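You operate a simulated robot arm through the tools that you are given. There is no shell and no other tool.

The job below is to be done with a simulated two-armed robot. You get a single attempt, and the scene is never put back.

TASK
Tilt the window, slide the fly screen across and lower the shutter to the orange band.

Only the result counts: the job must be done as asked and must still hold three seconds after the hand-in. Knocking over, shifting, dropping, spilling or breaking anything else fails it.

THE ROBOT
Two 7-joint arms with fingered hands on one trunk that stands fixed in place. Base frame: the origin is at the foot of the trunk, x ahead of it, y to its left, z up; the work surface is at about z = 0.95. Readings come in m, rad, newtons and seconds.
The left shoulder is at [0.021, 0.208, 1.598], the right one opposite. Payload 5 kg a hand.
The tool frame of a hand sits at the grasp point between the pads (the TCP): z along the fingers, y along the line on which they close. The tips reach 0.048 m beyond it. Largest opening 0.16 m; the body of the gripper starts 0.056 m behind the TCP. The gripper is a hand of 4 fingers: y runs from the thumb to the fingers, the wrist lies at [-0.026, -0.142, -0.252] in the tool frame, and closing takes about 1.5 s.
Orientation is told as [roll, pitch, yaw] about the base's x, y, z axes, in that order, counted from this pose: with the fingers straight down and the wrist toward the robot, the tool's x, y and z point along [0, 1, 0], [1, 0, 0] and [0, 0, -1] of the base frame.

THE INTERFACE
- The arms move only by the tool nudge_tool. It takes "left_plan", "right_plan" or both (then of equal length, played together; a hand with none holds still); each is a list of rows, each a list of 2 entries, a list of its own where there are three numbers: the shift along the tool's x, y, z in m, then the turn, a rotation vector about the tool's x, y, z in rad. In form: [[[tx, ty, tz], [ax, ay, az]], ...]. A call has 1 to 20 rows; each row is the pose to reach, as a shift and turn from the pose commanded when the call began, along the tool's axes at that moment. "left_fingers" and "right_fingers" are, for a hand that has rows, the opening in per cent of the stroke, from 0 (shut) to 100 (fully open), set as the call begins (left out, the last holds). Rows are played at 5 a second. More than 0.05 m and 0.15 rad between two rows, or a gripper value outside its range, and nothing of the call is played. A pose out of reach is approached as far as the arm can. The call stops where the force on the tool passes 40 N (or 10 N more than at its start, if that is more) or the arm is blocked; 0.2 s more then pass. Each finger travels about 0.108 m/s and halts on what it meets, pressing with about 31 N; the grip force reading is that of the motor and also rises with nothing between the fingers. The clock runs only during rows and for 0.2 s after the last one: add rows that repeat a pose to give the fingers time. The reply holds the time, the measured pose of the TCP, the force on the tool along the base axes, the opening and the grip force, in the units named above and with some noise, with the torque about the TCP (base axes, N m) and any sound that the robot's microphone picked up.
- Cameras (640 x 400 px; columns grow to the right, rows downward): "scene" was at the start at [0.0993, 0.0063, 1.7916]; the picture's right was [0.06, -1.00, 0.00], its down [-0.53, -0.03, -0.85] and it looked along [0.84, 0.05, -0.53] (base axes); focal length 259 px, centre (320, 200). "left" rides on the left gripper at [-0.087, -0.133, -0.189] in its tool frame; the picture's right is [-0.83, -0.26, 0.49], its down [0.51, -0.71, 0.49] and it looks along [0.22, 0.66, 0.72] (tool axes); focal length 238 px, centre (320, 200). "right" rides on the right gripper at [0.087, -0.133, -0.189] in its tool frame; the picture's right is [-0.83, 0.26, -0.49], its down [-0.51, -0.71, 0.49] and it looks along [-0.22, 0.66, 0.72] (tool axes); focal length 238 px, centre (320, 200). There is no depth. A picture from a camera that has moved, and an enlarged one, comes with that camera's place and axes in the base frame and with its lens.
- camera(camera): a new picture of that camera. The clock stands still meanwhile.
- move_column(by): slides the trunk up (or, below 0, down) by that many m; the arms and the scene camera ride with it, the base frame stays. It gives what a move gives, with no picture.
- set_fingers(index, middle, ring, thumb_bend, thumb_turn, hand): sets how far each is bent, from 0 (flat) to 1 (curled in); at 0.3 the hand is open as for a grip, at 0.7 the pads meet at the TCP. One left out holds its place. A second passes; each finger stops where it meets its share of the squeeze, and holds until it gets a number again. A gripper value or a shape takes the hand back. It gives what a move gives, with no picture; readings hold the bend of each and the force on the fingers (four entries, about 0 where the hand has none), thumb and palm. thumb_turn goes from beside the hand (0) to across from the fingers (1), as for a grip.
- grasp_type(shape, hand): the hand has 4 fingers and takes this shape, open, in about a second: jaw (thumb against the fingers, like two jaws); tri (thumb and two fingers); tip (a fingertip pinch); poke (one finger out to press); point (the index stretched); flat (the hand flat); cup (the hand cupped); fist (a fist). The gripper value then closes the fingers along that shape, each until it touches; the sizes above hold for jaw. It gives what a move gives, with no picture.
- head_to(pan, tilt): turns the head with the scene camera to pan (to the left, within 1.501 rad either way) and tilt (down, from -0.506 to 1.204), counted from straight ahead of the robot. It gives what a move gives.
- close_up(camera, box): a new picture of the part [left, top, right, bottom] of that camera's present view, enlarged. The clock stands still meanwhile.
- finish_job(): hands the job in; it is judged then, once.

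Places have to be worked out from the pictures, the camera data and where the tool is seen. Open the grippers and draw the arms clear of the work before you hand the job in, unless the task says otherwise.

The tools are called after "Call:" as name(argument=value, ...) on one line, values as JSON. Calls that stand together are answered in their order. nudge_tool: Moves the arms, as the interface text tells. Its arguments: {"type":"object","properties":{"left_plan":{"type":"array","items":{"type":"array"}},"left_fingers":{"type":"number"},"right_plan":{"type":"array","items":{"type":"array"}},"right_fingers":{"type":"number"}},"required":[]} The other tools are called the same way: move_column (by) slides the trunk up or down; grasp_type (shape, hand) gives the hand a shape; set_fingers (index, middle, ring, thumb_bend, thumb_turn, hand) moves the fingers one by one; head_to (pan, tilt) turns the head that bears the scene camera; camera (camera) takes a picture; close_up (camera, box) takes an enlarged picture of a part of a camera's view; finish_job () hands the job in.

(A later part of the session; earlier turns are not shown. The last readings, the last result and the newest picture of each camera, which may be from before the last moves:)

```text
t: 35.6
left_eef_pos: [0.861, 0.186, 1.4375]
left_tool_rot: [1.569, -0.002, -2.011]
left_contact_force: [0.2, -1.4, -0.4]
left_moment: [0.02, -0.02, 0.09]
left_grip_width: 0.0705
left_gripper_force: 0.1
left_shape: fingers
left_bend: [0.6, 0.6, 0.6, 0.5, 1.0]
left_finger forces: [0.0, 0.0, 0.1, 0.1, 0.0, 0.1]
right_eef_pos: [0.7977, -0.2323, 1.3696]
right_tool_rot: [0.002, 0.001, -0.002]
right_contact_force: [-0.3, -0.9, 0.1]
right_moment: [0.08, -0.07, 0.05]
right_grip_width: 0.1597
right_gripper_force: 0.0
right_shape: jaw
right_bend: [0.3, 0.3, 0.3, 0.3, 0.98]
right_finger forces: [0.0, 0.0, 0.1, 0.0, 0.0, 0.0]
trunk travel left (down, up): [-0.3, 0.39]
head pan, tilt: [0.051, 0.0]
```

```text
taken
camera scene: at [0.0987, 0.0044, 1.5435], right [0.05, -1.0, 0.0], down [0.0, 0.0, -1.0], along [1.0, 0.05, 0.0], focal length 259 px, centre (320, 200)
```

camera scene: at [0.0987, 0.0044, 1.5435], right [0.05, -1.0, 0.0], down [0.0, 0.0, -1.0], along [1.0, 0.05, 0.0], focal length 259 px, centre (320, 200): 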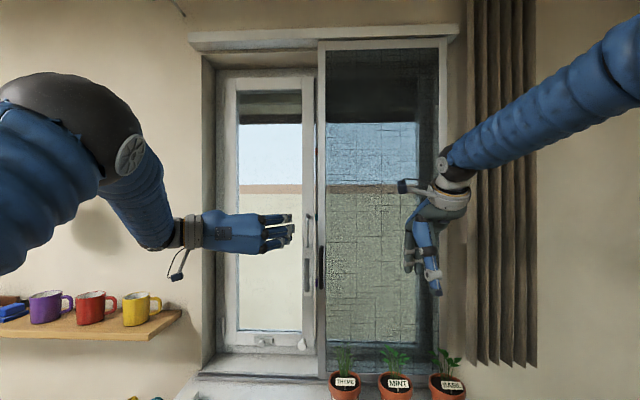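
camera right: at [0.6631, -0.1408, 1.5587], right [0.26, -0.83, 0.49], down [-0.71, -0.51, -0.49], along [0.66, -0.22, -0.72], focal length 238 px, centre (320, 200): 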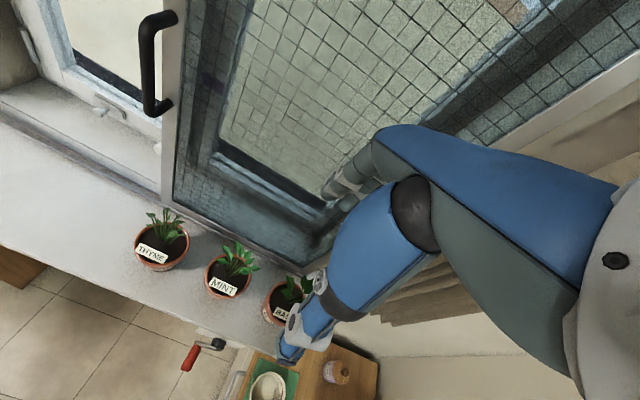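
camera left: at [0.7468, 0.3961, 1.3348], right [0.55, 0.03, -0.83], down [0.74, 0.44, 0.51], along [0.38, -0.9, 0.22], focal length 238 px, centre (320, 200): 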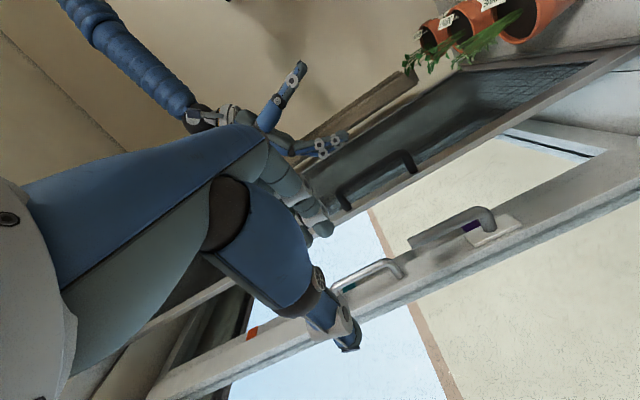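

Retracted cleanly. I'll return to the pointing hand and orientation, and lower to a point level with the upper half of the upright lever.

Call:
nudge_tool(left_plan=[[[0, 0, 0], [0.0342, -0.0342, -0.1276]], [[0, 0, 0], [0.0684, -0.0684, -0.2553]], [[0, 0, 0], [0.1026, -0.1026, -0.3829]], [[0, 0, 0], [0.1368, -0.1368, -0.5105]], [[0, 0, 0], [0.171, -0.171, -0.6381]], [[0, 0, 0], [0.2052, -0.2052, -0.7658]], [[0, 0, 0], [0.2393, -0.2393, -0.8934]], [[0, 0, 0], [0.2735, -0.2735, -1.021]], [[0, 0, 0], [0.3077, -0.3077, -1.1486]], [[0, 0, 0], [0.3419, -0.3419, -1.2763]], [[0, 0, 0], [0.3761, -0.3761, -1.4039]], [[0, 0, 0], [0.4103, -0.4103, -1.5315]], [[0, 0, 0], [0.4103, -0.4103, -1.5315]]])

Call:
grasp_type(hand="left", shape="point")

Call:
nudge_tool(left_plan=[[[-0.002, -0.0376, 0.0278], [0, 0, 0]], [[-0.004, -0.0753, 0.0557], [0, 0, 0]], [[-0.006, -0.1129, 0.0835], [0, 0, 0]], [[-0.0078, -0.1505, 0.1164], [0, 0, 0]], [[-0.0078, -0.1505, 0.1164], [0, 0, 0]]])

Call:
close_up(camera="scene", box=[220, 180, 360, 340])

Call:
camera(camera="left")

```text
t: 38.4
left_eef_pos: [0.8623, 0.1883, 1.4375]
left_tool_rot: [-0.01, -1.044, -0.432]
left_contact_force: [0.2, 0.3, -0.9]
left_moment: [0.02, 0.0, -0.03]
left_grip_width: 0.0707
left_gripper_force: 0.0
left_shape: fingers
left_bend: [0.6, 0.6, 0.6, 0.5, 1.0]
left_finger forces: [0.1, 0.1, 0.0, 0.1, 0.0, 0.1]
right_eef_pos: [0.7992, -0.2297, 1.3683]
right_tool_rot: [0.0, 0.001, -0.002]
right_contact_force: [-0.1, 0.3, 0.2]
right_moment: [0.02, 0.02, 0.0]
right_grip_width: 0.1598
right_gripper_force: 0.0
right_shape: jaw
right_bend: [0.3, 0.3, 0.3, 0.3, 0.98]
right_finger forces: [0.0, 0.0, 0.0, 0.0, 0.0, 0.0]
trunk travel left (down, up): [-0.3, 0.39]
head pan, tilt: [0.051, 0.0]
```

```text
t: 39.3
left_eef_pos: [0.8621, 0.1884, 1.4375]
left_tool_rot: [-0.006, -1.044, -0.432]
left_contact_force: [-0.4, -0.6, 0.4]
left_moment: [0.02, -0.01, 0.02]
left_grip_width: 0.0001
left_gripper_force: 0.0
left_shape: point
left_bend: [0.19, 1.0, 1.0, 0.99, 0.87]
left_finger forces: [0.0, 0.0, 0.1, 0.0, 0.1, 0.1]
right_eef_pos: [0.7977, -0.2301, 1.3706]
right_tool_rot: [0.001, 0.0, -0.001]
right_contact_force: [-0.9, 0.0, 0.2]
right_moment: [0.02, -0.02, -0.03]
right_grip_width: 0.1598
right_gripper_force: 0.0
right_shape: jaw
right_bend: [0.3, 0.3, 0.3, 0.3, 0.98]
right_finger forces: [0.0, 0.1, 0.0, 0.0, 0.0, 0.0]
trunk travel left (down, up): [-0.3, 0.39]
head pan, tilt: [0.051, 0.0]
```

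```text
t: 40.5
left_eef_pos: [0.8798, 0.1693, 1.25]
left_tool_rot: [-0.006, -1.045, -0.434]
left_contact_force: [-1.3, -0.7, -0.2]
left_moment: [0.07, 0.02, 0.1]
left_grip_width: 0.1534
left_gripper_force: 0.0
left_shape: point
left_bend: [0.19, 1.0, 1.0, 0.99, 0.87]
left_finger forces: [0.0, 0.0, 0.1, 0.0, 0.0, 0.1]
right_eef_pos: [0.7956, -0.2295, 1.3714]
right_tool_rot: [0.002, -0.001, -0.003]
right_contact_force: [-0.6, -0.2, 1.3]
right_moment: [0.0, -0.12, -0.01]
right_grip_width: 0.1596
right_gripper_force: 0.1
right_shape: jaw
right_bend: [0.3, 0.3, 0.3, 0.3, 0.98]
right_finger forces: [0.0, 0.0, 0.0, 0.0, 0.1, 0.1]
trunk travel left (down, up): [-0.3, 0.39]
head pan, tilt: [0.051, 0.0]
```

```text
2.50 times, centred on (290, 260) of scene
camera zoom: at [0.0976, 0.0055, 1.5436], right [0.05, -1.0, 0.0], down [0.0, 0.0, -1.0], along [1.0, 0.05, 0.0], focal length 648 px, centre (395, 50)
```

zoom: 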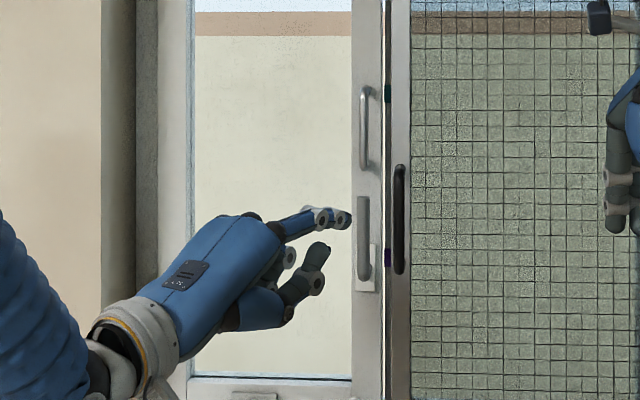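

```text
taken
camera left: at [0.6358, 0.1886, 1.2294], right [-0.09, -0.88, -0.47], down [0.28, 0.43, -0.86], along [0.96, -0.21, 0.2], focal length 238 px, centre (320, 200)
```

left: 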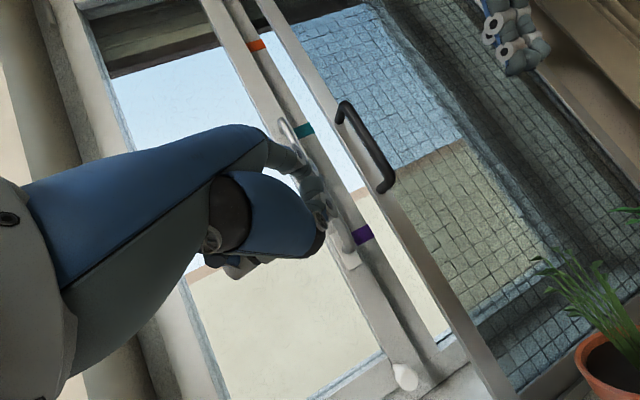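

The tip is level with the upper part of the lever. I slide it forward into the gap right of the lever.

Call:
nudge_tool(left_plan=[[[-0.002, 0.0112, 0.027], [0, 0, 0]], [[-0.003, 0.0224, 0.054], [0, 0, 0]], [[-0.004, 0.0336, 0.081], [0, 0, 0]], [[-0.0048, 0.0448, 0.1079], [0, 0, 0]], [[-0.0048, 0.0448, 0.1079], [0, 0, 0]]])

Call:
close_up(camera="scene", box=[240, 200, 360, 310])

Call:
close_up(camera="left", box=[200, 60, 420, 300])

```text
t: 41.7
left_eef_pos: [0.9821, 0.1178, 1.2334]
left_tool_rot: [-0.007, -1.044, -0.433]
left_contact_force: [-0.7, -1.7, -1.3]
left_moment: [0.17, 0.05, -0.06]
left_grip_width: 0.0002
left_gripper_force: 0.0
left_shape: point
left_bend: [0.19, 1.0, 1.0, 0.99, 0.87]
left_finger forces: [1.7, 0.0, 0.0, 0.1, 0.0, 0.0]
right_eef_pos: [0.7975, -0.2293, 1.3706]
right_tool_rot: [0.0, 0.0, -0.002]
right_contact_force: [0.3, 0.7, -0.1]
right_moment: [-0.06, -0.06, 0.0]
right_grip_width: 0.1599
right_gripper_force: 0.1
right_shape: jaw
right_bend: [0.3, 0.3, 0.3, 0.3, 0.98]
right_finger forces: [0.1, 0.1, 0.0, 0.0, 0.1, 0.0]
trunk travel left (down, up): [-0.3, 0.39]
head pan, tilt: [0.051, 0.0]
```

```text
3.64 times, centred on (300, 255) of scene
camera zoom: at [0.0991, 0.0059, 1.5435], right [0.05, -1.0, 0.0], down [0.0, 0.0, -1.0], along [1.0, 0.05, 0.0], focal length 942 px, centre (393, 0)
```

zoom: 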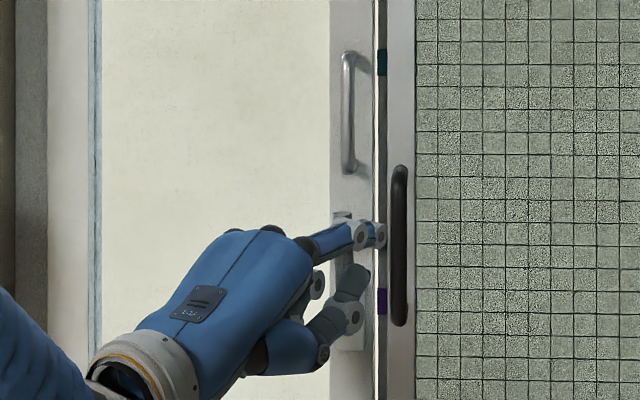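

```text
1.67 times, centred on (310, 180) of left
camera zoom: at [0.7388, 0.1363, 1.2135], right [-0.09, -0.88, -0.47], down [0.28, 0.43, -0.86], along [0.96, -0.21, 0.2], focal length 397 px, centre (337, 233)
```

zoom: 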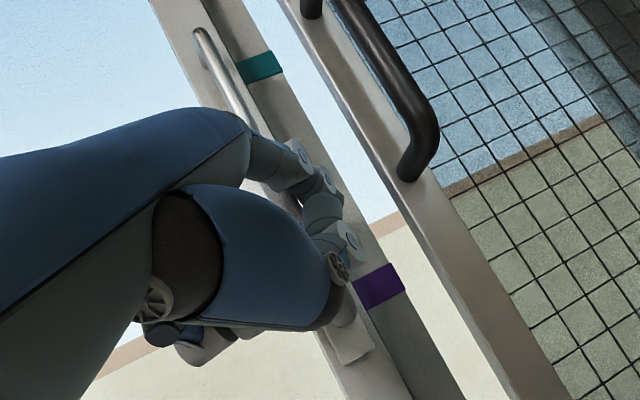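

The finger is right of the upright lever. I push it left and down, first to roughly 115°.

Call:
nudge_tool(left_plan=[[[0.0103, -0.0013, -0.0048], [0, 0, 0]], [[0.0206, -0.0026, -0.0095], [0, 0, 0]], [[0.0308, -0.0065, -0.0128], [0, 0, 0]], [[0.041, -0.0104, -0.0162], [0, 0, 0]], [[0.0506, -0.0166, -0.0178], [0, 0, 0]], [[0.0601, -0.0228, -0.0193], [0, 0, 0]], [[0.0682, -0.0308, -0.019], [0, 0, 0]], [[0.0762, -0.0388, -0.0187], [0, 0, 0]]])

Call:
close_up(camera="scene", box=[240, 200, 360, 310])

Call:
close_up(camera="left", box=[200, 60, 420, 300])

```text
t: 43.5
left_eef_pos: [0.9835, 0.2015, 1.2096]
left_tool_rot: [-0.007, -1.045, -0.432]
left_contact_force: [0.8, -0.6, -0.2]
left_moment: [-0.01, -0.03, -0.02]
left_grip_width: 0.0003
left_gripper_force: 0.2
left_shape: point
left_bend: [0.19, 1.0, 1.0, 0.99, 0.87]
left_finger forces: [0.0, 0.0, 0.1, 0.1, 0.0, 0.0]
right_eef_pos: [0.7987, -0.2289, 1.3698]
right_tool_rot: [0.001, 0.001, -0.002]
right_contact_force: [0.5, 0.1, -0.1]
right_moment: [-0.01, -0.03, 0.0]
right_grip_width: 0.1598
right_gripper_force: 0.1
right_shape: jaw
right_bend: [0.3, 0.3, 0.3, 0.3, 0.98]
right_finger forces: [0.0, 0.0, 0.1, 0.0, 0.0, 0.1]
trunk travel left (down, up): [-0.3, 0.39]
head pan, tilt: [0.051, 0.0]
```

```text
3.64 times, centred on (300, 255) of scene
camera zoom: at [0.1, 0.0063, 1.5433], right [0.05, -1.0, 0.0], down [0.0, 0.0, -1.0], along [1.0, 0.05, 0.0], focal length 942 px, centre (393, 0)
```

zoom: 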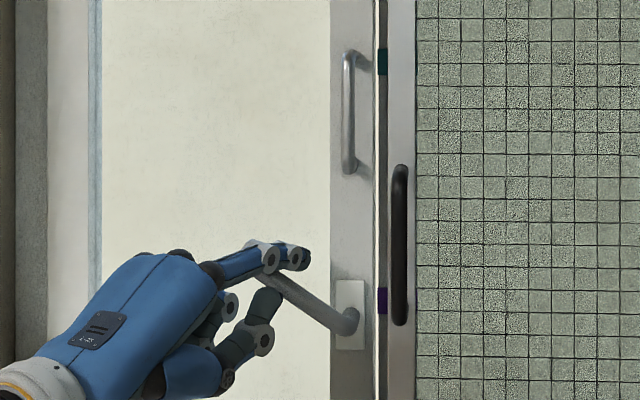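

```text
1.67 times, centred on (310, 180) of left
camera zoom: at [0.7396, 0.2204, 1.19], right [-0.09, -0.88, -0.47], down [0.28, 0.43, -0.86], along [0.96, -0.21, 0.2], focal length 397 px, centre (337, 233)
```

zoom: 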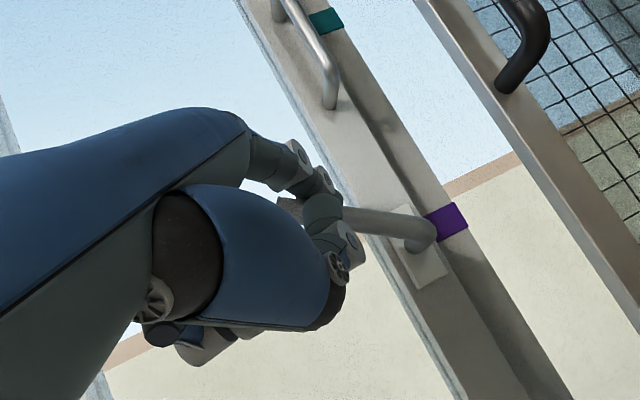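

The lever is at about 120°. I continue to horizontal (90°).

Call:
nudge_tool(left_plan=[[[0.0062, -0.0094, 0.0021], [0, 0, 0]], [[0.0123, -0.0188, 0.0042], [0, 0, 0]], [[0.016, -0.0289, 0.008], [0, 0, 0]], [[0.0198, -0.039, 0.0118], [0, 0, 0]]])

Call:
close_up(camera="scene", box=[240, 200, 360, 310])

Call:
close_up(camera="left", box=[200, 60, 420, 300])

```text
t: 44.5
left_eef_pos: [0.9833, 0.2222, 1.1693]
left_tool_rot: [-0.007, -1.044, -0.434]
left_contact_force: [-0.4, 0.3, 0.7]
left_moment: [0.02, 0.03, -0.04]
left_grip_width: 0.0
left_gripper_force: 0.1
left_shape: point
left_bend: [0.19, 1.0, 1.0, 0.99, 0.87]
left_finger forces: [0.0, 0.1, 0.0, 0.0, 0.1, 0.0]
right_eef_pos: [0.7989, -0.2286, 1.3685]
right_tool_rot: [0.0, 0.001, -0.001]
right_contact_force: [-0.4, 0.4, 0.6]
right_moment: [-0.01, 0.05, -0.02]
right_grip_width: 0.1596
right_gripper_force: 0.0
right_shape: jaw
right_bend: [0.3, 0.3, 0.3, 0.3, 0.98]
right_finger forces: [0.0, 0.1, 0.0, 0.1, 0.0, 0.0]
trunk travel left (down, up): [-0.3, 0.39]
head pan, tilt: [0.051, 0.0]
```

```text
3.64 times, centred on (300, 255) of scene
camera zoom: at [0.1003, 0.0061, 1.5433], right [0.05, -1.0, 0.0], down [0.0, 0.0, -1.0], along [1.0, 0.05, 0.0], focal length 942 px, centre (393, 0)
```

zoom: 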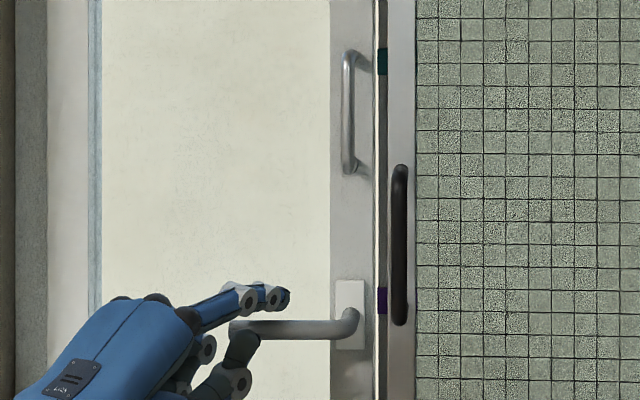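

```text
1.67 times, centred on (310, 180) of left
camera zoom: at [0.7398, 0.2418, 1.149], right [-0.09, -0.88, -0.47], down [0.28, 0.43, -0.86], along [0.96, -0.21, 0.2], focal length 397 px, centre (337, 233)
```

zoom: 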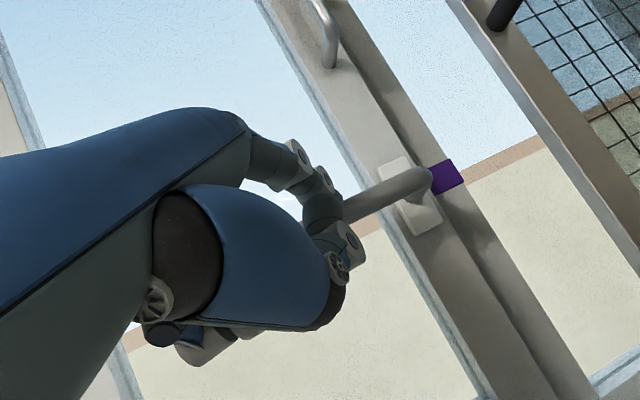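

The lever clicked to exactly horizontal. I retreat, raise the hand again and prepare the same pinch grip for the pull handle.

Call:
nudge_tool(left_plan=[[[-0.0006, -0.0219, -0.038], [0, 0, 0]], [[-0.0066, -0.0338, -0.0788], [0, 0, 0]], [[-0.0214, -0.0237, -0.1213], [0, 0, 0]], [[-0.0326, 0.0151, -0.1439], [0, 0, 0]], [[-0.0511, 0.0578, -0.1599], [0, 0, 0]], [[-0.0647, 0.1, -0.1769], [0, 0, 0]], [[-0.0783, 0.1421, -0.1939], [0, 0, 0]], [[-0.0819, 0.1846, -0.2164], [0, 0, 0]]])

Call:
set_fingers(hand="left", index=0.62, middle=0.62, ring=0.62, thumb_bend=0.48, thumb_turn=1.0)

Call:
nudge_tool(left_plan=[[[0, 0, 0], [-0.0342, 0.0342, 0.1276]], [[0, 0, 0], [-0.0684, 0.0684, 0.2553]], [[0, 0, 0], [-0.1026, 0.1026, 0.3829]], [[0, 0, 0], [-0.1368, 0.1368, 0.5105]], [[0, 0, 0], [-0.171, 0.171, 0.6381]], [[0, 0, 0], [-0.2052, 0.2052, 0.7658]], [[0, 0, 0], [-0.2393, 0.2393, 0.8934]], [[0, 0, 0], [-0.2735, 0.2735, 1.021]], [[0, 0, 0], [-0.3077, 0.3077, 1.1486]], [[0, 0, 0], [-0.3419, 0.3419, 1.2763]], [[0, 0, 0], [-0.3761, 0.3761, 1.4039]], [[0, 0, 0], [-0.4103, 0.4103, 1.5315]], [[0, 0, 0], [-0.4103, 0.4103, 1.5315]]])

Call:
close_up(camera="scene", box=[190, 170, 360, 320])

```text
t: 46.3
left_eef_pos: [0.8618, 0.1877, 1.4354]
left_tool_rot: [-0.007, -1.043, -0.433]
left_contact_force: [0.0, -0.6, -2.4]
left_moment: [-0.1, -0.2, 0.09]
left_grip_width: 0.0
left_gripper_force: 0.0
left_shape: point
left_bend: [0.19, 1.0, 1.0, 1.0, 0.87]
left_finger forces: [0.1, 0.0, 0.0, 0.0, 0.0, 0.1]
right_eef_pos: [0.7959, -0.2298, 1.3716]
right_tool_rot: [-0.001, -0.001, -0.001]
right_contact_force: [-1.0, 0.2, 0.8]
right_moment: [0.02, -0.15, -0.03]
right_grip_width: 0.1597
right_gripper_force: 0.1
right_shape: jaw
right_bend: [0.3, 0.3, 0.3, 0.3, 0.98]
right_finger forces: [0.0, 0.1, 0.0, 0.0, 0.0, 0.1]
trunk travel left (down, up): [-0.3, 0.39]
head pan, tilt: [0.051, 0.0]
```

```text
t: 47.3
left_eef_pos: [0.8638, 0.1871, 1.4359]
left_tool_rot: [-0.008, -1.045, -0.432]
left_contact_force: [0.4, -0.2, 0.1]
left_moment: [0.0, -0.02, 0.03]
left_grip_width: 0.0709
left_gripper_force: 0.1
left_shape: fingers
left_bend: [0.62, 0.62, 0.62, 0.48, 1.0]
left_finger forces: [0.1, 0.1, 0.0, 0.1, 0.1, 0.1]
right_eef_pos: [0.7978, -0.23, 1.3701]
right_tool_rot: [0.0, -0.001, -0.001]
right_contact_force: [0.7, 0.6, -0.1]
right_moment: [-0.01, -0.05, 0.01]
right_grip_width: 0.1598
right_gripper_force: 0.0
right_shape: jaw
right_bend: [0.3, 0.3, 0.3, 0.3, 0.98]
right_finger forces: [0.0, 0.0, 0.0, 0.0, 0.1, 0.0]
trunk travel left (down, up): [-0.3, 0.39]
head pan, tilt: [0.051, 0.0]
```

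```text
t: 50.1
left_eef_pos: [0.8639, 0.1892, 1.4373]
left_tool_rot: [1.567, -0.001, -2.01]
left_contact_force: [-0.7, -0.7, -0.5]
left_moment: [-0.01, 0.0, -0.01]
left_grip_width: 0.0711
left_gripper_force: 0.1
left_shape: fingers
left_bend: [0.62, 0.62, 0.62, 0.48, 1.0]
left_finger forces: [0.0, 0.1, 0.1, 0.1, 0.0, 0.0]
right_eef_pos: [0.7991, -0.2298, 1.369]
right_tool_rot: [0.0, -0.001, -0.003]
right_contact_force: [0.4, -0.2, 1.1]
right_moment: [-0.02, 0.0, 0.01]
right_grip_width: 0.1598
right_gripper_force: 0.0
right_shape: jaw
right_bend: [0.3, 0.3, 0.3, 0.3, 0.98]
right_finger forces: [0.0, 0.0, 0.0, 0.0, 0.0, 0.0]
trunk travel left (down, up): [-0.3, 0.39]
head pan, tilt: [0.051, 0.0]
```

```text
2.67 times, centred on (275, 245) of scene
camera zoom: at [0.0997, 0.0059, 1.5434], right [0.05, -1.0, 0.0], down [0.0, 0.0, -1.0], along [1.0, 0.05, 0.0], focal length 691 px, centre (440, 80)
```

zoom: 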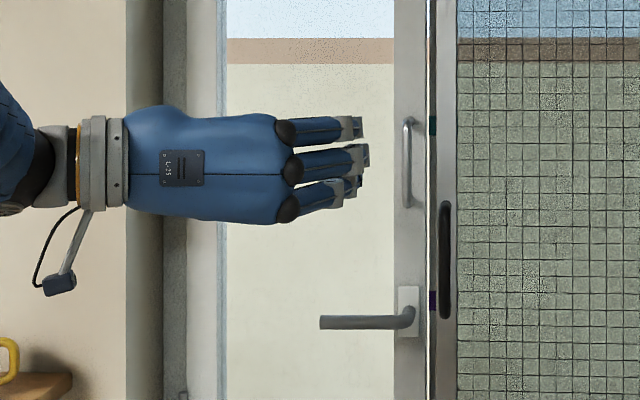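

Lever is clearly horizontal. I narrow the fingers slightly (to avoid rubbing the screen frame) and advance onto the pull handle.

Call:
set_fingers(hand="left", index=0.66, middle=0.66, ring=0.66)

Call:
nudge_tool(left_plan=[[[0, 0.006, 0.035], [0, 0, 0]], [[0, 0.012, 0.07], [0, 0, 0]], [[0, 0.012, 0.1], [0, 0, 0]], [[0, 0.012, 0.128], [0, 0, 0]], [[0, 0.012, 0.148], [0, 0, 0]], [[0, 0.012, 0.148], [0, 0, 0]]])

Call:
close_up(camera="left", box=[240, 100, 480, 380])

```text
t: 51.1
left_eef_pos: [0.8631, 0.1879, 1.438]
left_tool_rot: [1.567, -0.003, -2.01]
left_contact_force: [-0.2, 0.1, -0.2]
left_moment: [0.03, -0.01, -0.02]
left_grip_width: 0.0632
left_gripper_force: 0.2
left_shape: fingers
left_bend: [0.66, 0.66, 0.66, 0.48, 1.0]
left_finger forces: [0.0, 0.0, 0.0, 0.0, 0.0, 0.1]
right_eef_pos: [0.7975, -0.2301, 1.3683]
right_tool_rot: [0.0, -0.001, 0.0]
right_contact_force: [-0.5, 0.0, 0.4]
right_moment: [-0.02, 0.01, 0.04]
right_grip_width: 0.1596
right_gripper_force: 0.1
right_shape: jaw
right_bend: [0.3, 0.3, 0.3, 0.3, 0.98]
right_finger forces: [0.0, 0.1, 0.1, 0.0, 0.0, 0.0]
trunk travel left (down, up): [-0.3, 0.39]
head pan, tilt: [0.051, 0.0]
```

```text
t: 52.5
left_eef_pos: [0.9902, 0.1178, 1.4369]
left_tool_rot: [1.566, -0.002, -2.011]
left_contact_force: [-17.4, 10.1, -4.7]
left_moment: [-0.18, -0.15, -1.67]
left_grip_width: 0.0652
left_gripper_force: 15.3
left_shape: fingers
left_bend: [0.65, 0.66, 0.66, 0.48, 1.0]
left_finger forces: [2.6, 27.6, 0.0, 0.0, 0.1, 0.0]
right_eef_pos: [0.7967, -0.2291, 1.3689]
right_tool_rot: [-0.002, 0.001, -0.001]
right_contact_force: [-0.4, 0.2, -0.2]
right_moment: [0.0, 0.0, -0.01]
right_grip_width: 0.1596
right_gripper_force: 0.1
right_shape: jaw
right_bend: [0.3, 0.3, 0.3, 0.3, 0.98]
right_finger forces: [0.0, 0.1, 0.1, 0.0, 0.0, 0.0]
trunk travel left (down, up): [-0.3, 0.39]
head pan, tilt: [0.051, 0.0]
```

```text
1.43 times, centred on (360, 240) of left
camera zoom: at [0.8767, 0.3176, 1.3508], right [0.55, 0.03, -0.84], down [0.75, 0.43, 0.5], along [0.38, -0.9, 0.22], focal length 340 px, centre (263, 143)
```

zoom: 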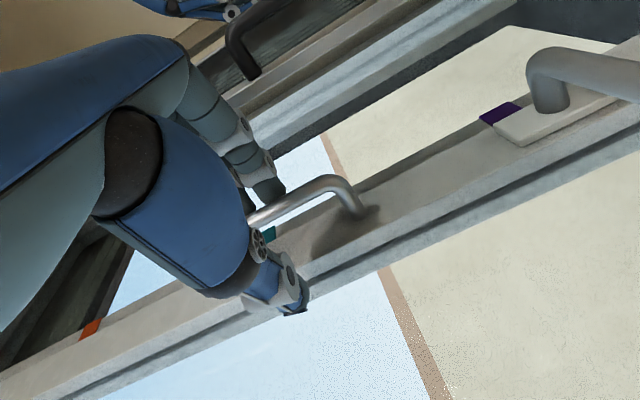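

The bar is between fingers and thumb. I close the grip.

Call:
set_fingers(hand="left", index=0.85, middle=0.85, ring=0.85, thumb_bend=0.85)

Call:
close_up(camera="left", box=[240, 100, 480, 380])

```text
t: 53.5
left_eef_pos: [0.9884, 0.1138, 1.4396]
left_tool_rot: [1.569, -0.001, -2.015]
left_contact_force: [-28.1, -6.7, -9.4]
left_moment: [0.68, -0.49, -2.33]
left_grip_width: 0.0193
left_gripper_force: 51.0
left_shape: fingers
left_bend: [0.71, 0.7, 0.71, 0.67, 1.0]
left_finger forces: [16.6, 45.9, 17.0, 0.0, 23.1, 0.0]
right_eef_pos: [0.7943, -0.2319, 1.3699]
right_tool_rot: [0.001, -0.001, -0.001]
right_contact_force: [-0.1, 0.5, -0.2]
right_moment: [0.02, 0.0, 0.01]
right_grip_width: 0.1597
right_gripper_force: 0.0
right_shape: jaw
right_bend: [0.3, 0.3, 0.3, 0.3, 0.98]
right_finger forces: [0.0, 0.0, 0.1, 0.1, 0.0, 0.0]
trunk travel left (down, up): [-0.3, 0.39]
head pan, tilt: [0.051, 0.0]
```

```text
1.43 times, centred on (360, 240) of left
camera zoom: at [0.8757, 0.3134, 1.3524], right [0.55, 0.02, -0.84], down [0.75, 0.43, 0.5], along [0.37, -0.9, 0.22], focal length 340 px, centre (263, 143)
```

zoom: 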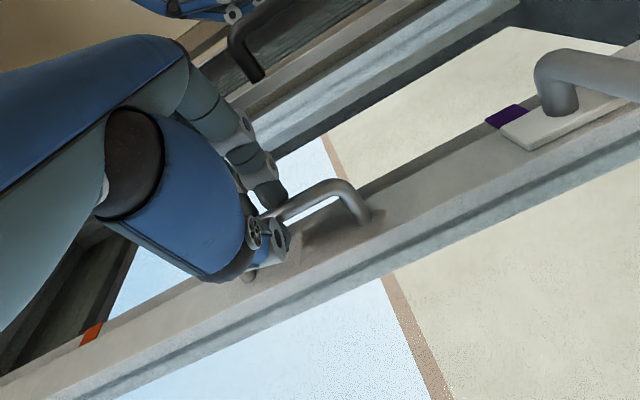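

Gripped again. I pull gently to see whether it tilts this time.

Call:
nudge_tool(left_plan=[[[0, 0.0034, -0.0072], [0, 0.018, 0.0084]], [[-0.0003, 0.0068, -0.0145], [0, 0.0358, 0.0167]], [[-0.0007, 0.0101, -0.0217], [0, 0.0537, 0.0251]], [[-0.0013, 0.0135, -0.029], [0, 0.0716, 0.0334]], [[-0.0013, 0.0135, -0.029], [0, 0.0716, 0.0334]]])

Call:
close_up(camera="scene", box=[190, 20, 350, 130])

Call:
close_up(camera="scene", box=[190, 290, 350, 400])

```text
t: 54.7
left_eef_pos: [0.961, 0.1162, 1.4358]
left_tool_rot: [1.642, 0.03, -2.006]
left_contact_force: [-0.2, 0.6, 0.5]
left_moment: [0.01, 0.01, -0.01]
left_grip_width: 0.0052
left_gripper_force: 0.1
left_shape: fingers
left_bend: [0.71, 0.7, 0.73, 0.73, 1.0]
left_finger forces: [0.0, 0.1, 0.1, 0.1, 0.0, 0.1]
right_eef_pos: [0.7979, -0.2291, 1.3691]
right_tool_rot: [-0.001, -0.001, -0.001]
right_contact_force: [1.0, 0.7, -1.0]
right_moment: [-0.04, 0.0, -0.02]
right_grip_width: 0.1597
right_gripper_force: 0.1
right_shape: jaw
right_bend: [0.3, 0.3, 0.3, 0.3, 0.98]
right_finger forces: [0.1, 0.1, 0.0, 0.1, 0.0, 0.1]
trunk travel left (down, up): [-0.3, 0.39]
head pan, tilt: [0.051, 0.0]
```

```text
3.64 times, centred on (270, 75) of scene
camera zoom: at [0.0994, 0.0065, 1.5434], right [0.05, -1.0, 0.0], down [0.0, 0.0, -1.0], along [1.0, 0.05, 0.0], focal length 942 px, centre (502, 654)
```

zoom: 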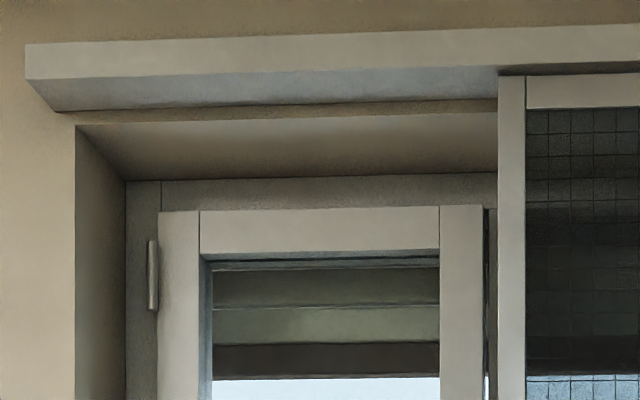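

```text
3.64 times, centred on (270, 345) of scene
camera zoom: at [0.0994, 0.0065, 1.5434], right [0.05, -1.0, 0.0], down [0.0, 0.0, -1.0], along [1.0, 0.05, 0.0], focal length 942 px, centre (502, -327)
```

zoom: 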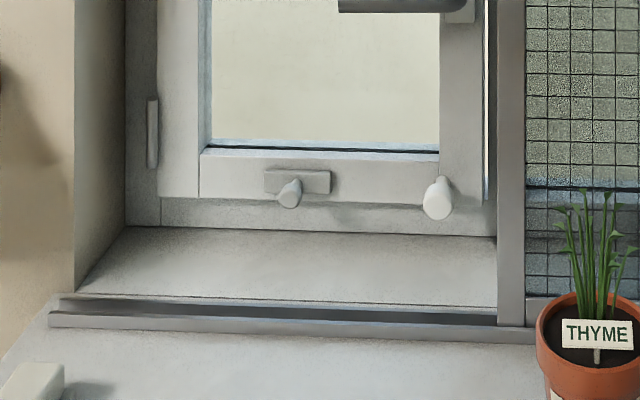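

The grip slipped off without the window moving. Before pulling harder, I'll look very closely at the two knobs at the bottom, in case one is a lock.

Call:
nudge_tool(left_plan=[[[0, 0, -0.03], [0, 0, 0]], [[0, -0.01, -0.07], [0, 0, 0]], [[0, -0.02, -0.11], [0, 0, 0]]])

Call:
head_to(pan=0.15, tilt=0.5)

Call:
camera(camera="scene")

```text
t: 55.5
left_eef_pos: [0.8665, 0.1776, 1.4325]
left_tool_rot: [1.64, 0.029, -2.011]
left_contact_force: [-2.2, -0.6, -0.1]
left_moment: [0.02, -0.02, 0.06]
left_grip_width: 0.0055
left_gripper_force: 0.1
left_shape: fingers
left_bend: [0.71, 0.7, 0.73, 0.73, 1.0]
left_finger forces: [0.0, 0.0, 0.0, 0.1, 0.0, 0.0]
right_eef_pos: [0.7965, -0.229, 1.3704]
right_tool_rot: [0.001, -0.002, -0.001]
right_contact_force: [-1.2, 0.9, 0.7]
right_moment: [-0.06, -0.07, -0.06]
right_grip_width: 0.1596
right_gripper_force: 0.1
right_shape: jaw
right_bend: [0.3, 0.3, 0.3, 0.3, 0.98]
right_finger forces: [0.1, 0.1, 0.1, 0.0, 0.0, 0.0]
trunk travel left (down, up): [-0.3, 0.39]
head pan, tilt: [0.051, 0.0]
```

```text
t: 56.5
left_eef_pos: [0.8685, 0.1792, 1.4303]
left_tool_rot: [1.64, 0.029, -2.008]
left_contact_force: [0.7, -0.4, 0.4]
left_moment: [0.04, 0.02, 0.0]
left_grip_width: 0.0051
left_gripper_force: 0.2
left_shape: fingers
left_bend: [0.71, 0.7, 0.73, 0.73, 1.0]
left_finger forces: [0.0, 0.1, 0.0, 0.0, 0.0, 0.1]
right_eef_pos: [0.7985, -0.2294, 1.3688]
right_tool_rot: [0.0, 0.001, -0.002]
right_contact_force: [0.2, -0.8, 0.9]
right_moment: [0.04, -0.02, -0.03]
right_grip_width: 0.1597
right_gripper_force: 0.0
right_shape: jaw
right_bend: [0.3, 0.3, 0.3, 0.3, 0.98]
right_finger forces: [0.0, 0.0, 0.0, 0.1, 0.0, 0.0]
trunk travel left (down, up): [-0.3, 0.39]
head pan, tilt: [0.15, 0.499]
```

```text
taken
camera scene: at [0.0996, 0.0149, 1.4973], right [0.15, -0.99, 0.0], down [-0.47, -0.07, -0.88], along [0.87, 0.13, -0.48], focal length 259 px, centre (320, 200)
```

scene: 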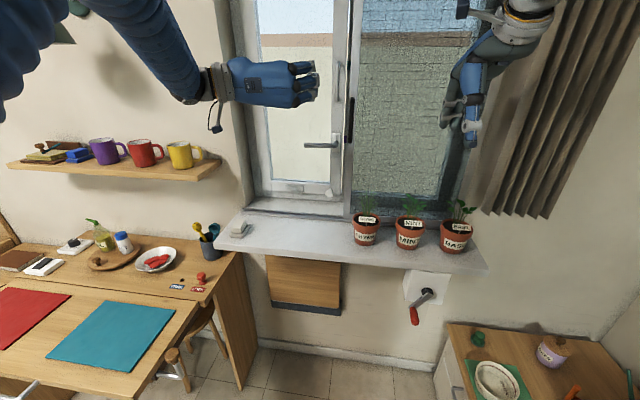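

Call:
close_up(camera="scene", box=[290, 175, 345, 210])

Call:
close_up(camera="right", box=[60, 70, 180, 150])

Call:
close_up(camera="scene", box=[240, 240, 360, 330])

```text
11.43 times, centred on (318, 192) of scene
camera zoom: at [0.0996, 0.0149, 1.4973], right [0.15, -0.99, 0.0], down [-0.47, -0.07, -0.88], along [0.87, 0.13, -0.48], focal length 2960 px, centre (349, 286)
```

zoom: 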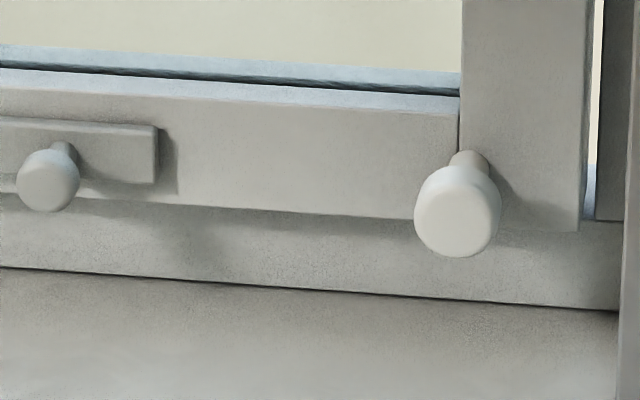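

```text
5.00 times, centred on (120, 110) of right
camera zoom: at [0.665, -0.1429, 1.5569], right [0.26, -0.83, 0.49], down [-0.71, -0.51, -0.49], along [0.66, -0.22, -0.72], focal length 1192 px, centre (1320, 650)
```

zoom: 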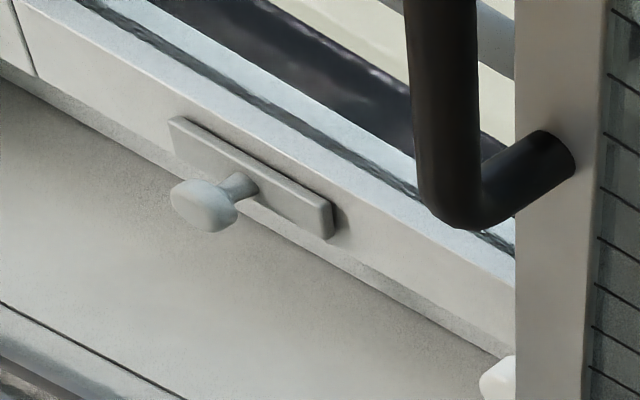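

```text
4.44 times, centred on (300, 285) of scene
camera zoom: at [0.0996, 0.0149, 1.4973], right [0.15, -0.99, 0.0], down [-0.47, -0.07, -0.88], along [0.87, 0.13, -0.48], focal length 1151 px, centre (409, -178)
```

zoom: 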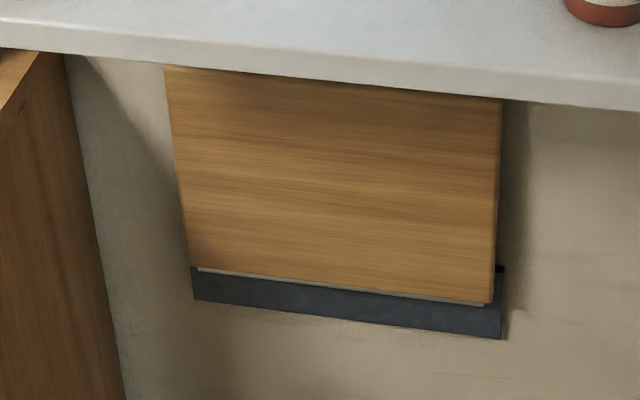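

Both are simple knobs fixed to the sash, so first a proper pull test with the lever horizontal. I'll bring the hand fingers-down, so the fingers can hook behind the horizontal lever (thumb in front) and pull without relying on friction.

Call:
nudge_tool(left_plan=[[[0, 0, -0.005], [0.0802, -0.0385, -0.1072]], [[0, 0, -0.01], [0.1604, -0.077, -0.2144]], [[0, 0, -0.015], [0.2406, -0.1156, -0.3216]], [[0, 0, -0.02], [0.3209, -0.1541, -0.4288]], [[0, 0, -0.025], [0.4011, -0.1926, -0.536]], [[0, 0, -0.03], [0.4813, -0.2311, -0.6432]], [[0, 0, -0.03], [0.5615, -0.2696, -0.7504]], [[0, 0, -0.03], [0.6417, -0.3082, -0.8576]], [[0, 0, -0.03], [0.7219, -0.3467, -0.9648]], [[0, 0, -0.03], [0.8021, -0.3852, -1.072]], [[0, 0, -0.03], [0.8823, -0.4237, -1.1792]], [[0, 0, -0.03], [0.9626, -0.4622, -1.2864]], [[0, 0, -0.03], [1.0428, -0.5008, -1.3936]], [[0, 0, -0.03], [1.123, -0.5393, -1.5008]], [[0, 0, -0.03], [1.2032, -0.5778, -1.608]], [[0, 0, -0.03], [1.2032, -0.5778, -1.608]]])

Call:
set_fingers(hand="left", index=0.55, middle=0.55, ring=0.55, thumb_bend=0.4)

Call:
camera(camera="scene")

Call:
camera(camera="left")

```text
t: 59.9
left_eef_pos: [0.8421, 0.1923, 1.4275]
left_tool_rot: [-0.004, -0.519, 0.001]
left_contact_force: [0.4, 0.5, -0.4]
left_moment: [-0.01, 0.02, -0.03]
left_grip_width: 0.0053
left_gripper_force: 0.0
left_shape: fingers
left_bend: [0.71, 0.7, 0.73, 0.73, 1.0]
left_finger forces: [0.0, 0.0, 0.0, 0.1, 0.0, 0.0]
right_eef_pos: [0.7981, -0.229, 1.3696]
right_tool_rot: [0.0, 0.001, 0.0]
right_contact_force: [0.3, 0.3, 0.5]
right_moment: [0.01, 0.0, -0.03]
right_grip_width: 0.16
right_gripper_force: 0.1
right_shape: jaw
right_bend: [0.3, 0.3, 0.3, 0.3, 0.98]
right_finger forces: [0.0, 0.0, 0.1, 0.0, 0.1, 0.0]
trunk travel left (down, up): [-0.3, 0.39]
head pan, tilt: [0.15, 0.499]
```

```text
t: 60.9
left_eef_pos: [0.8421, 0.1921, 1.4281]
left_tool_rot: [-0.003, -0.519, 0.0]
left_contact_force: [0.1, 0.0, -0.7]
left_moment: [-0.02, 0.0, 0.03]
left_grip_width: 0.1004
left_gripper_force: 0.0
left_shape: fingers
left_bend: [0.55, 0.55, 0.55, 0.4, 0.99]
left_finger forces: [0.0, 0.0, 0.0, 0.0, 0.1, 0.1]
right_eef_pos: [0.7991, -0.2297, 1.37]
right_tool_rot: [-0.001, -0.001, -0.002]
right_contact_force: [0.8, 0.9, -1.1]
right_moment: [0.02, 0.0, 0.01]
right_grip_width: 0.1597
right_gripper_force: 0.0
right_shape: jaw
right_bend: [0.3, 0.3, 0.3, 0.3, 0.98]
right_finger forces: [0.0, 0.1, 0.1, 0.0, 0.0, 0.1]
trunk travel left (down, up): [-0.3, 0.39]
head pan, tilt: [0.15, 0.499]
```

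```text
taken
camera scene: at [0.0997, 0.0147, 1.4972], right [0.15, -0.99, 0.0], down [-0.47, -0.07, -0.88], along [0.87, 0.13, -0.48], focal length 259 px, centre (320, 200)
```

scene: 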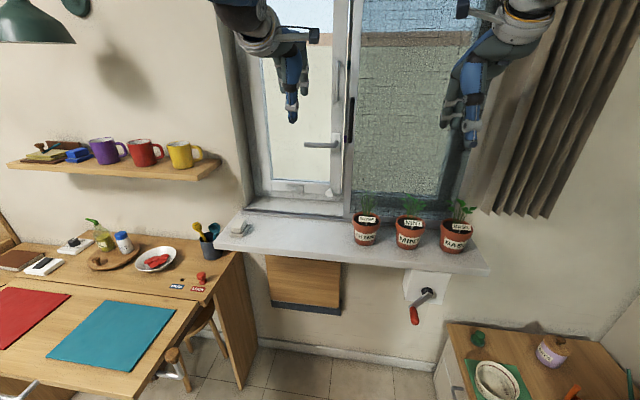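

```text
taken
camera left: at [0.6344, 0.106, 1.5259], right [0.01, -0.84, -0.55], down [-0.37, 0.51, -0.78], along [0.93, 0.21, -0.3], focal length 238 px, centre (320, 200)
```

left: 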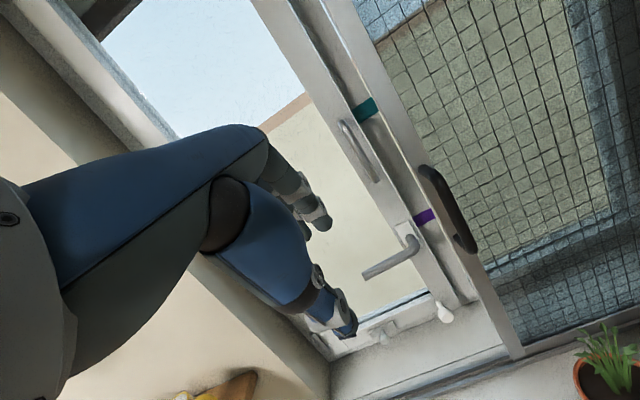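

Good view: lever horizontal below the fingers. I tilt the hand more upright and move it above the lever.

Call:
set_fingers(hand="left", index=0.6, middle=0.6, ring=0.6, thumb_bend=0.4)

Call:
nudge_tool(left_plan=[[[-0.005, 0.0194, 0.0306], [0.065, 0, 0]], [[-0.01, 0.0387, 0.0613], [0.13, 0, 0]], [[-0.015, 0.058, 0.0919], [0.195, 0, 0]], [[-0.02, 0.0774, 0.1225], [0.257, 0, 0]], [[-0.02, 0.0739, 0.1608], [0.257, 0, 0]], [[-0.02, 0.0739, 0.1608], [0.257, 0, 0]]])

Call:
close_up(camera="scene", box=[240, 60, 370, 180])

Call:
camera(camera="left")

Call:
close_up(camera="right", box=[0, 0, 180, 120])

```text
t: 61.9
left_eef_pos: [0.8433, 0.1921, 1.4276]
left_tool_rot: [-0.004, -0.518, -0.002]
left_contact_force: [0.4, -0.5, 0.2]
left_moment: [0.0, -0.01, -0.02]
left_grip_width: 0.0908
left_gripper_force: 0.0
left_shape: fingers
left_bend: [0.6, 0.6, 0.6, 0.4, 0.99]
left_finger forces: [0.0, 0.0, 0.0, 0.1, 0.0, 0.0]
right_eef_pos: [0.7986, -0.2299, 1.369]
right_tool_rot: [0.0, -0.001, -0.001]
right_contact_force: [0.3, 0.6, 0.0]
right_moment: [0.01, -0.04, -0.01]
right_grip_width: 0.1598
right_gripper_force: 0.1
right_shape: jaw
right_bend: [0.3, 0.3, 0.3, 0.3, 0.98]
right_finger forces: [0.0, 0.0, 0.0, 0.0, 0.0, 0.0]
trunk travel left (down, up): [-0.3, 0.39]
head pan, tilt: [0.15, 0.499]
```

```text
t: 63.3
left_eef_pos: [0.9871, 0.1708, 1.3246]
left_tool_rot: [-0.003, -0.263, -0.002]
left_contact_force: [-1.4, -0.2, 0.5]
left_moment: [0.06, -0.02, 0.02]
left_grip_width: 0.0909
left_gripper_force: 0.1
left_shape: fingers
left_bend: [0.6, 0.6, 0.6, 0.4, 0.99]
left_finger forces: [0.0, 0.0, 0.0, 0.0, 0.1, 0.0]
right_eef_pos: [0.7971, -0.2306, 1.3707]
right_tool_rot: [0.002, 0.0, -0.001]
right_contact_force: [-0.4, 0.0, 0.5]
right_moment: [0.04, -0.06, -0.05]
right_grip_width: 0.1596
right_gripper_force: 0.1
right_shape: jaw
right_bend: [0.3, 0.3, 0.3, 0.3, 0.98]
right_finger forces: [0.1, 0.1, 0.0, 0.0, 0.0, 0.0]
trunk travel left (down, up): [-0.3, 0.39]
head pan, tilt: [0.15, 0.499]
```

```text
3.33 times, centred on (305, 120) of scene
camera zoom: at [0.0988, 0.0144, 1.4974], right [0.15, -0.99, 0.0], down [-0.47, -0.07, -0.88], along [0.87, 0.13, -0.48], focal length 863 px, centre (370, 467)
```

zoom: 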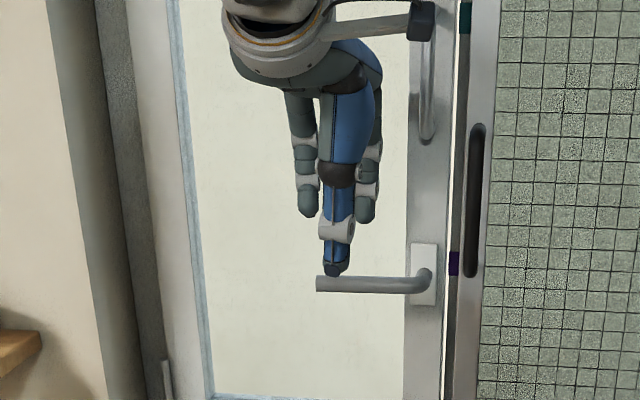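

```text
taken
camera left: at [0.81, 0.0852, 1.4727], right [-0.13, -0.83, -0.54], down [-0.56, 0.51, -0.66], along [0.82, 0.21, -0.53], focal length 238 px, centre (320, 200)
```

left: 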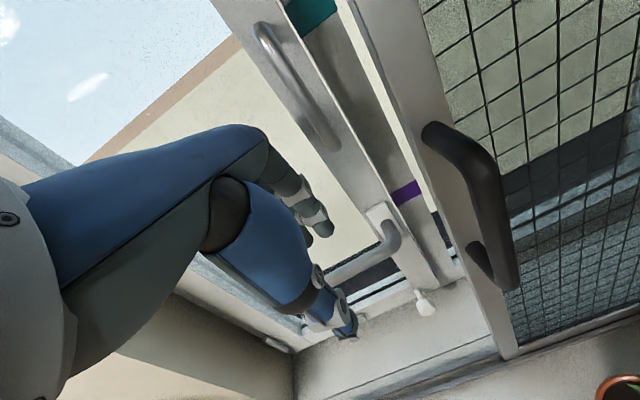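

```text
3.33 times, centred on (90, 60) of right
camera zoom: at [0.6641, -0.1436, 1.5575], right [0.26, -0.83, 0.49], down [-0.71, -0.5, -0.49], along [0.66, -0.22, -0.72], focal length 794 px, centre (1087, 667)
```

zoom: 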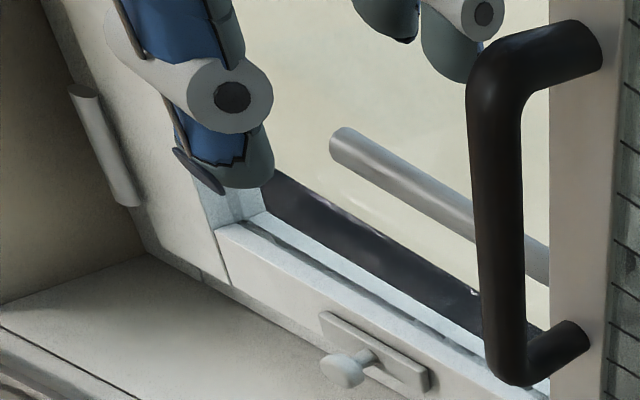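

The fingers straddle the lever's line (thumb in front, fingers behind). I shift 1 cm right and descend so the fingers go behind the lever.

Call:
nudge_tool(left_plan=[[[-0.012, 0, 0.01], [0, 0, 0]], [[-0.012, 0, 0.035], [0, 0, 0]], [[-0.012, 0, 0.06], [0, 0, 0]], [[-0.012, -0.0009, 0.08], [0, 0, 0]], [[-0.012, -0.0009, 0.0919], [0, 0, 0]], [[-0.012, -0.0009, 0.0919], [0, 0, 0]]])

Call:
close_up(camera="scene", box=[240, 80, 370, 200])

Call:
close_up(camera="left", box=[220, 120, 460, 340])

Call:
close_up(camera="right", box=[0, 0, 180, 120])

```text
t: 64.7
left_eef_pos: [1.007, 0.161, 1.2373]
left_tool_rot: [-0.001, -0.263, -0.002]
left_contact_force: [-20.4, -1.3, 4.8]
left_moment: [0.08, -1.07, 0.4]
left_grip_width: 0.0909
left_gripper_force: 10.1
left_shape: fingers
left_bend: [0.6, 0.64, 0.6, 0.4, 0.99]
left_finger forces: [0.1, 20.6, 0.0, 0.0, 0.0, 0.0]
right_eef_pos: [0.7963, -0.2305, 1.3707]
right_tool_rot: [0.002, -0.002, -0.001]
right_contact_force: [0.2, 0.0, -0.6]
right_moment: [-0.05, 0.0, -0.03]
right_grip_width: 0.1595
right_gripper_force: 0.1
right_shape: jaw
right_bend: [0.3, 0.3, 0.3, 0.3, 0.98]
right_finger forces: [0.1, 0.0, 0.0, 0.1, 0.0, 0.0]
trunk travel left (down, up): [-0.3, 0.39]
head pan, tilt: [0.15, 0.499]
```

```text
3.33 times, centred on (305, 140) of scene
camera zoom: at [0.0968, 0.0146, 1.4975], right [0.15, -0.99, 0.0], down [-0.47, -0.07, -0.88], along [0.87, 0.13, -0.48], focal length 863 px, centre (370, 400)
```

zoom: 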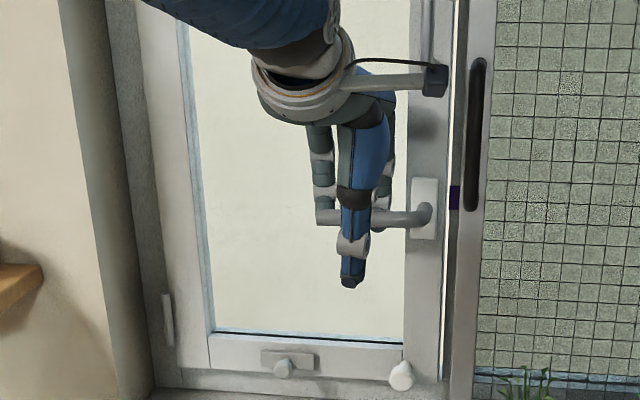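

```text
1.82 times, centred on (340, 230) of left
camera zoom: at [0.8306, 0.0738, 1.3848], right [-0.13, -0.83, -0.54], down [-0.56, 0.51, -0.66], along [0.82, 0.22, -0.53], focal length 433 px, centre (284, 146)
```

zoom: 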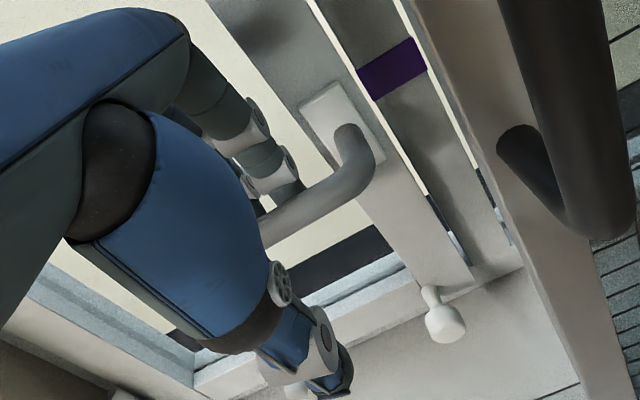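

```text
3.33 times, centred on (90, 60) of right
camera zoom: at [0.6621, -0.1432, 1.5581], right [0.26, -0.83, 0.49], down [-0.71, -0.51, -0.49], along [0.66, -0.22, -0.72], focal length 794 px, centre (1087, 667)
```

zoom: 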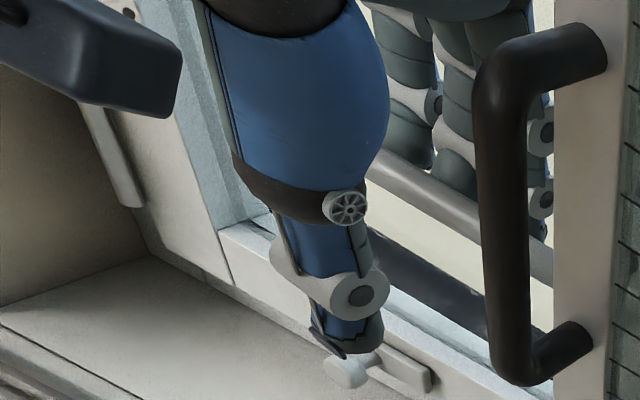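

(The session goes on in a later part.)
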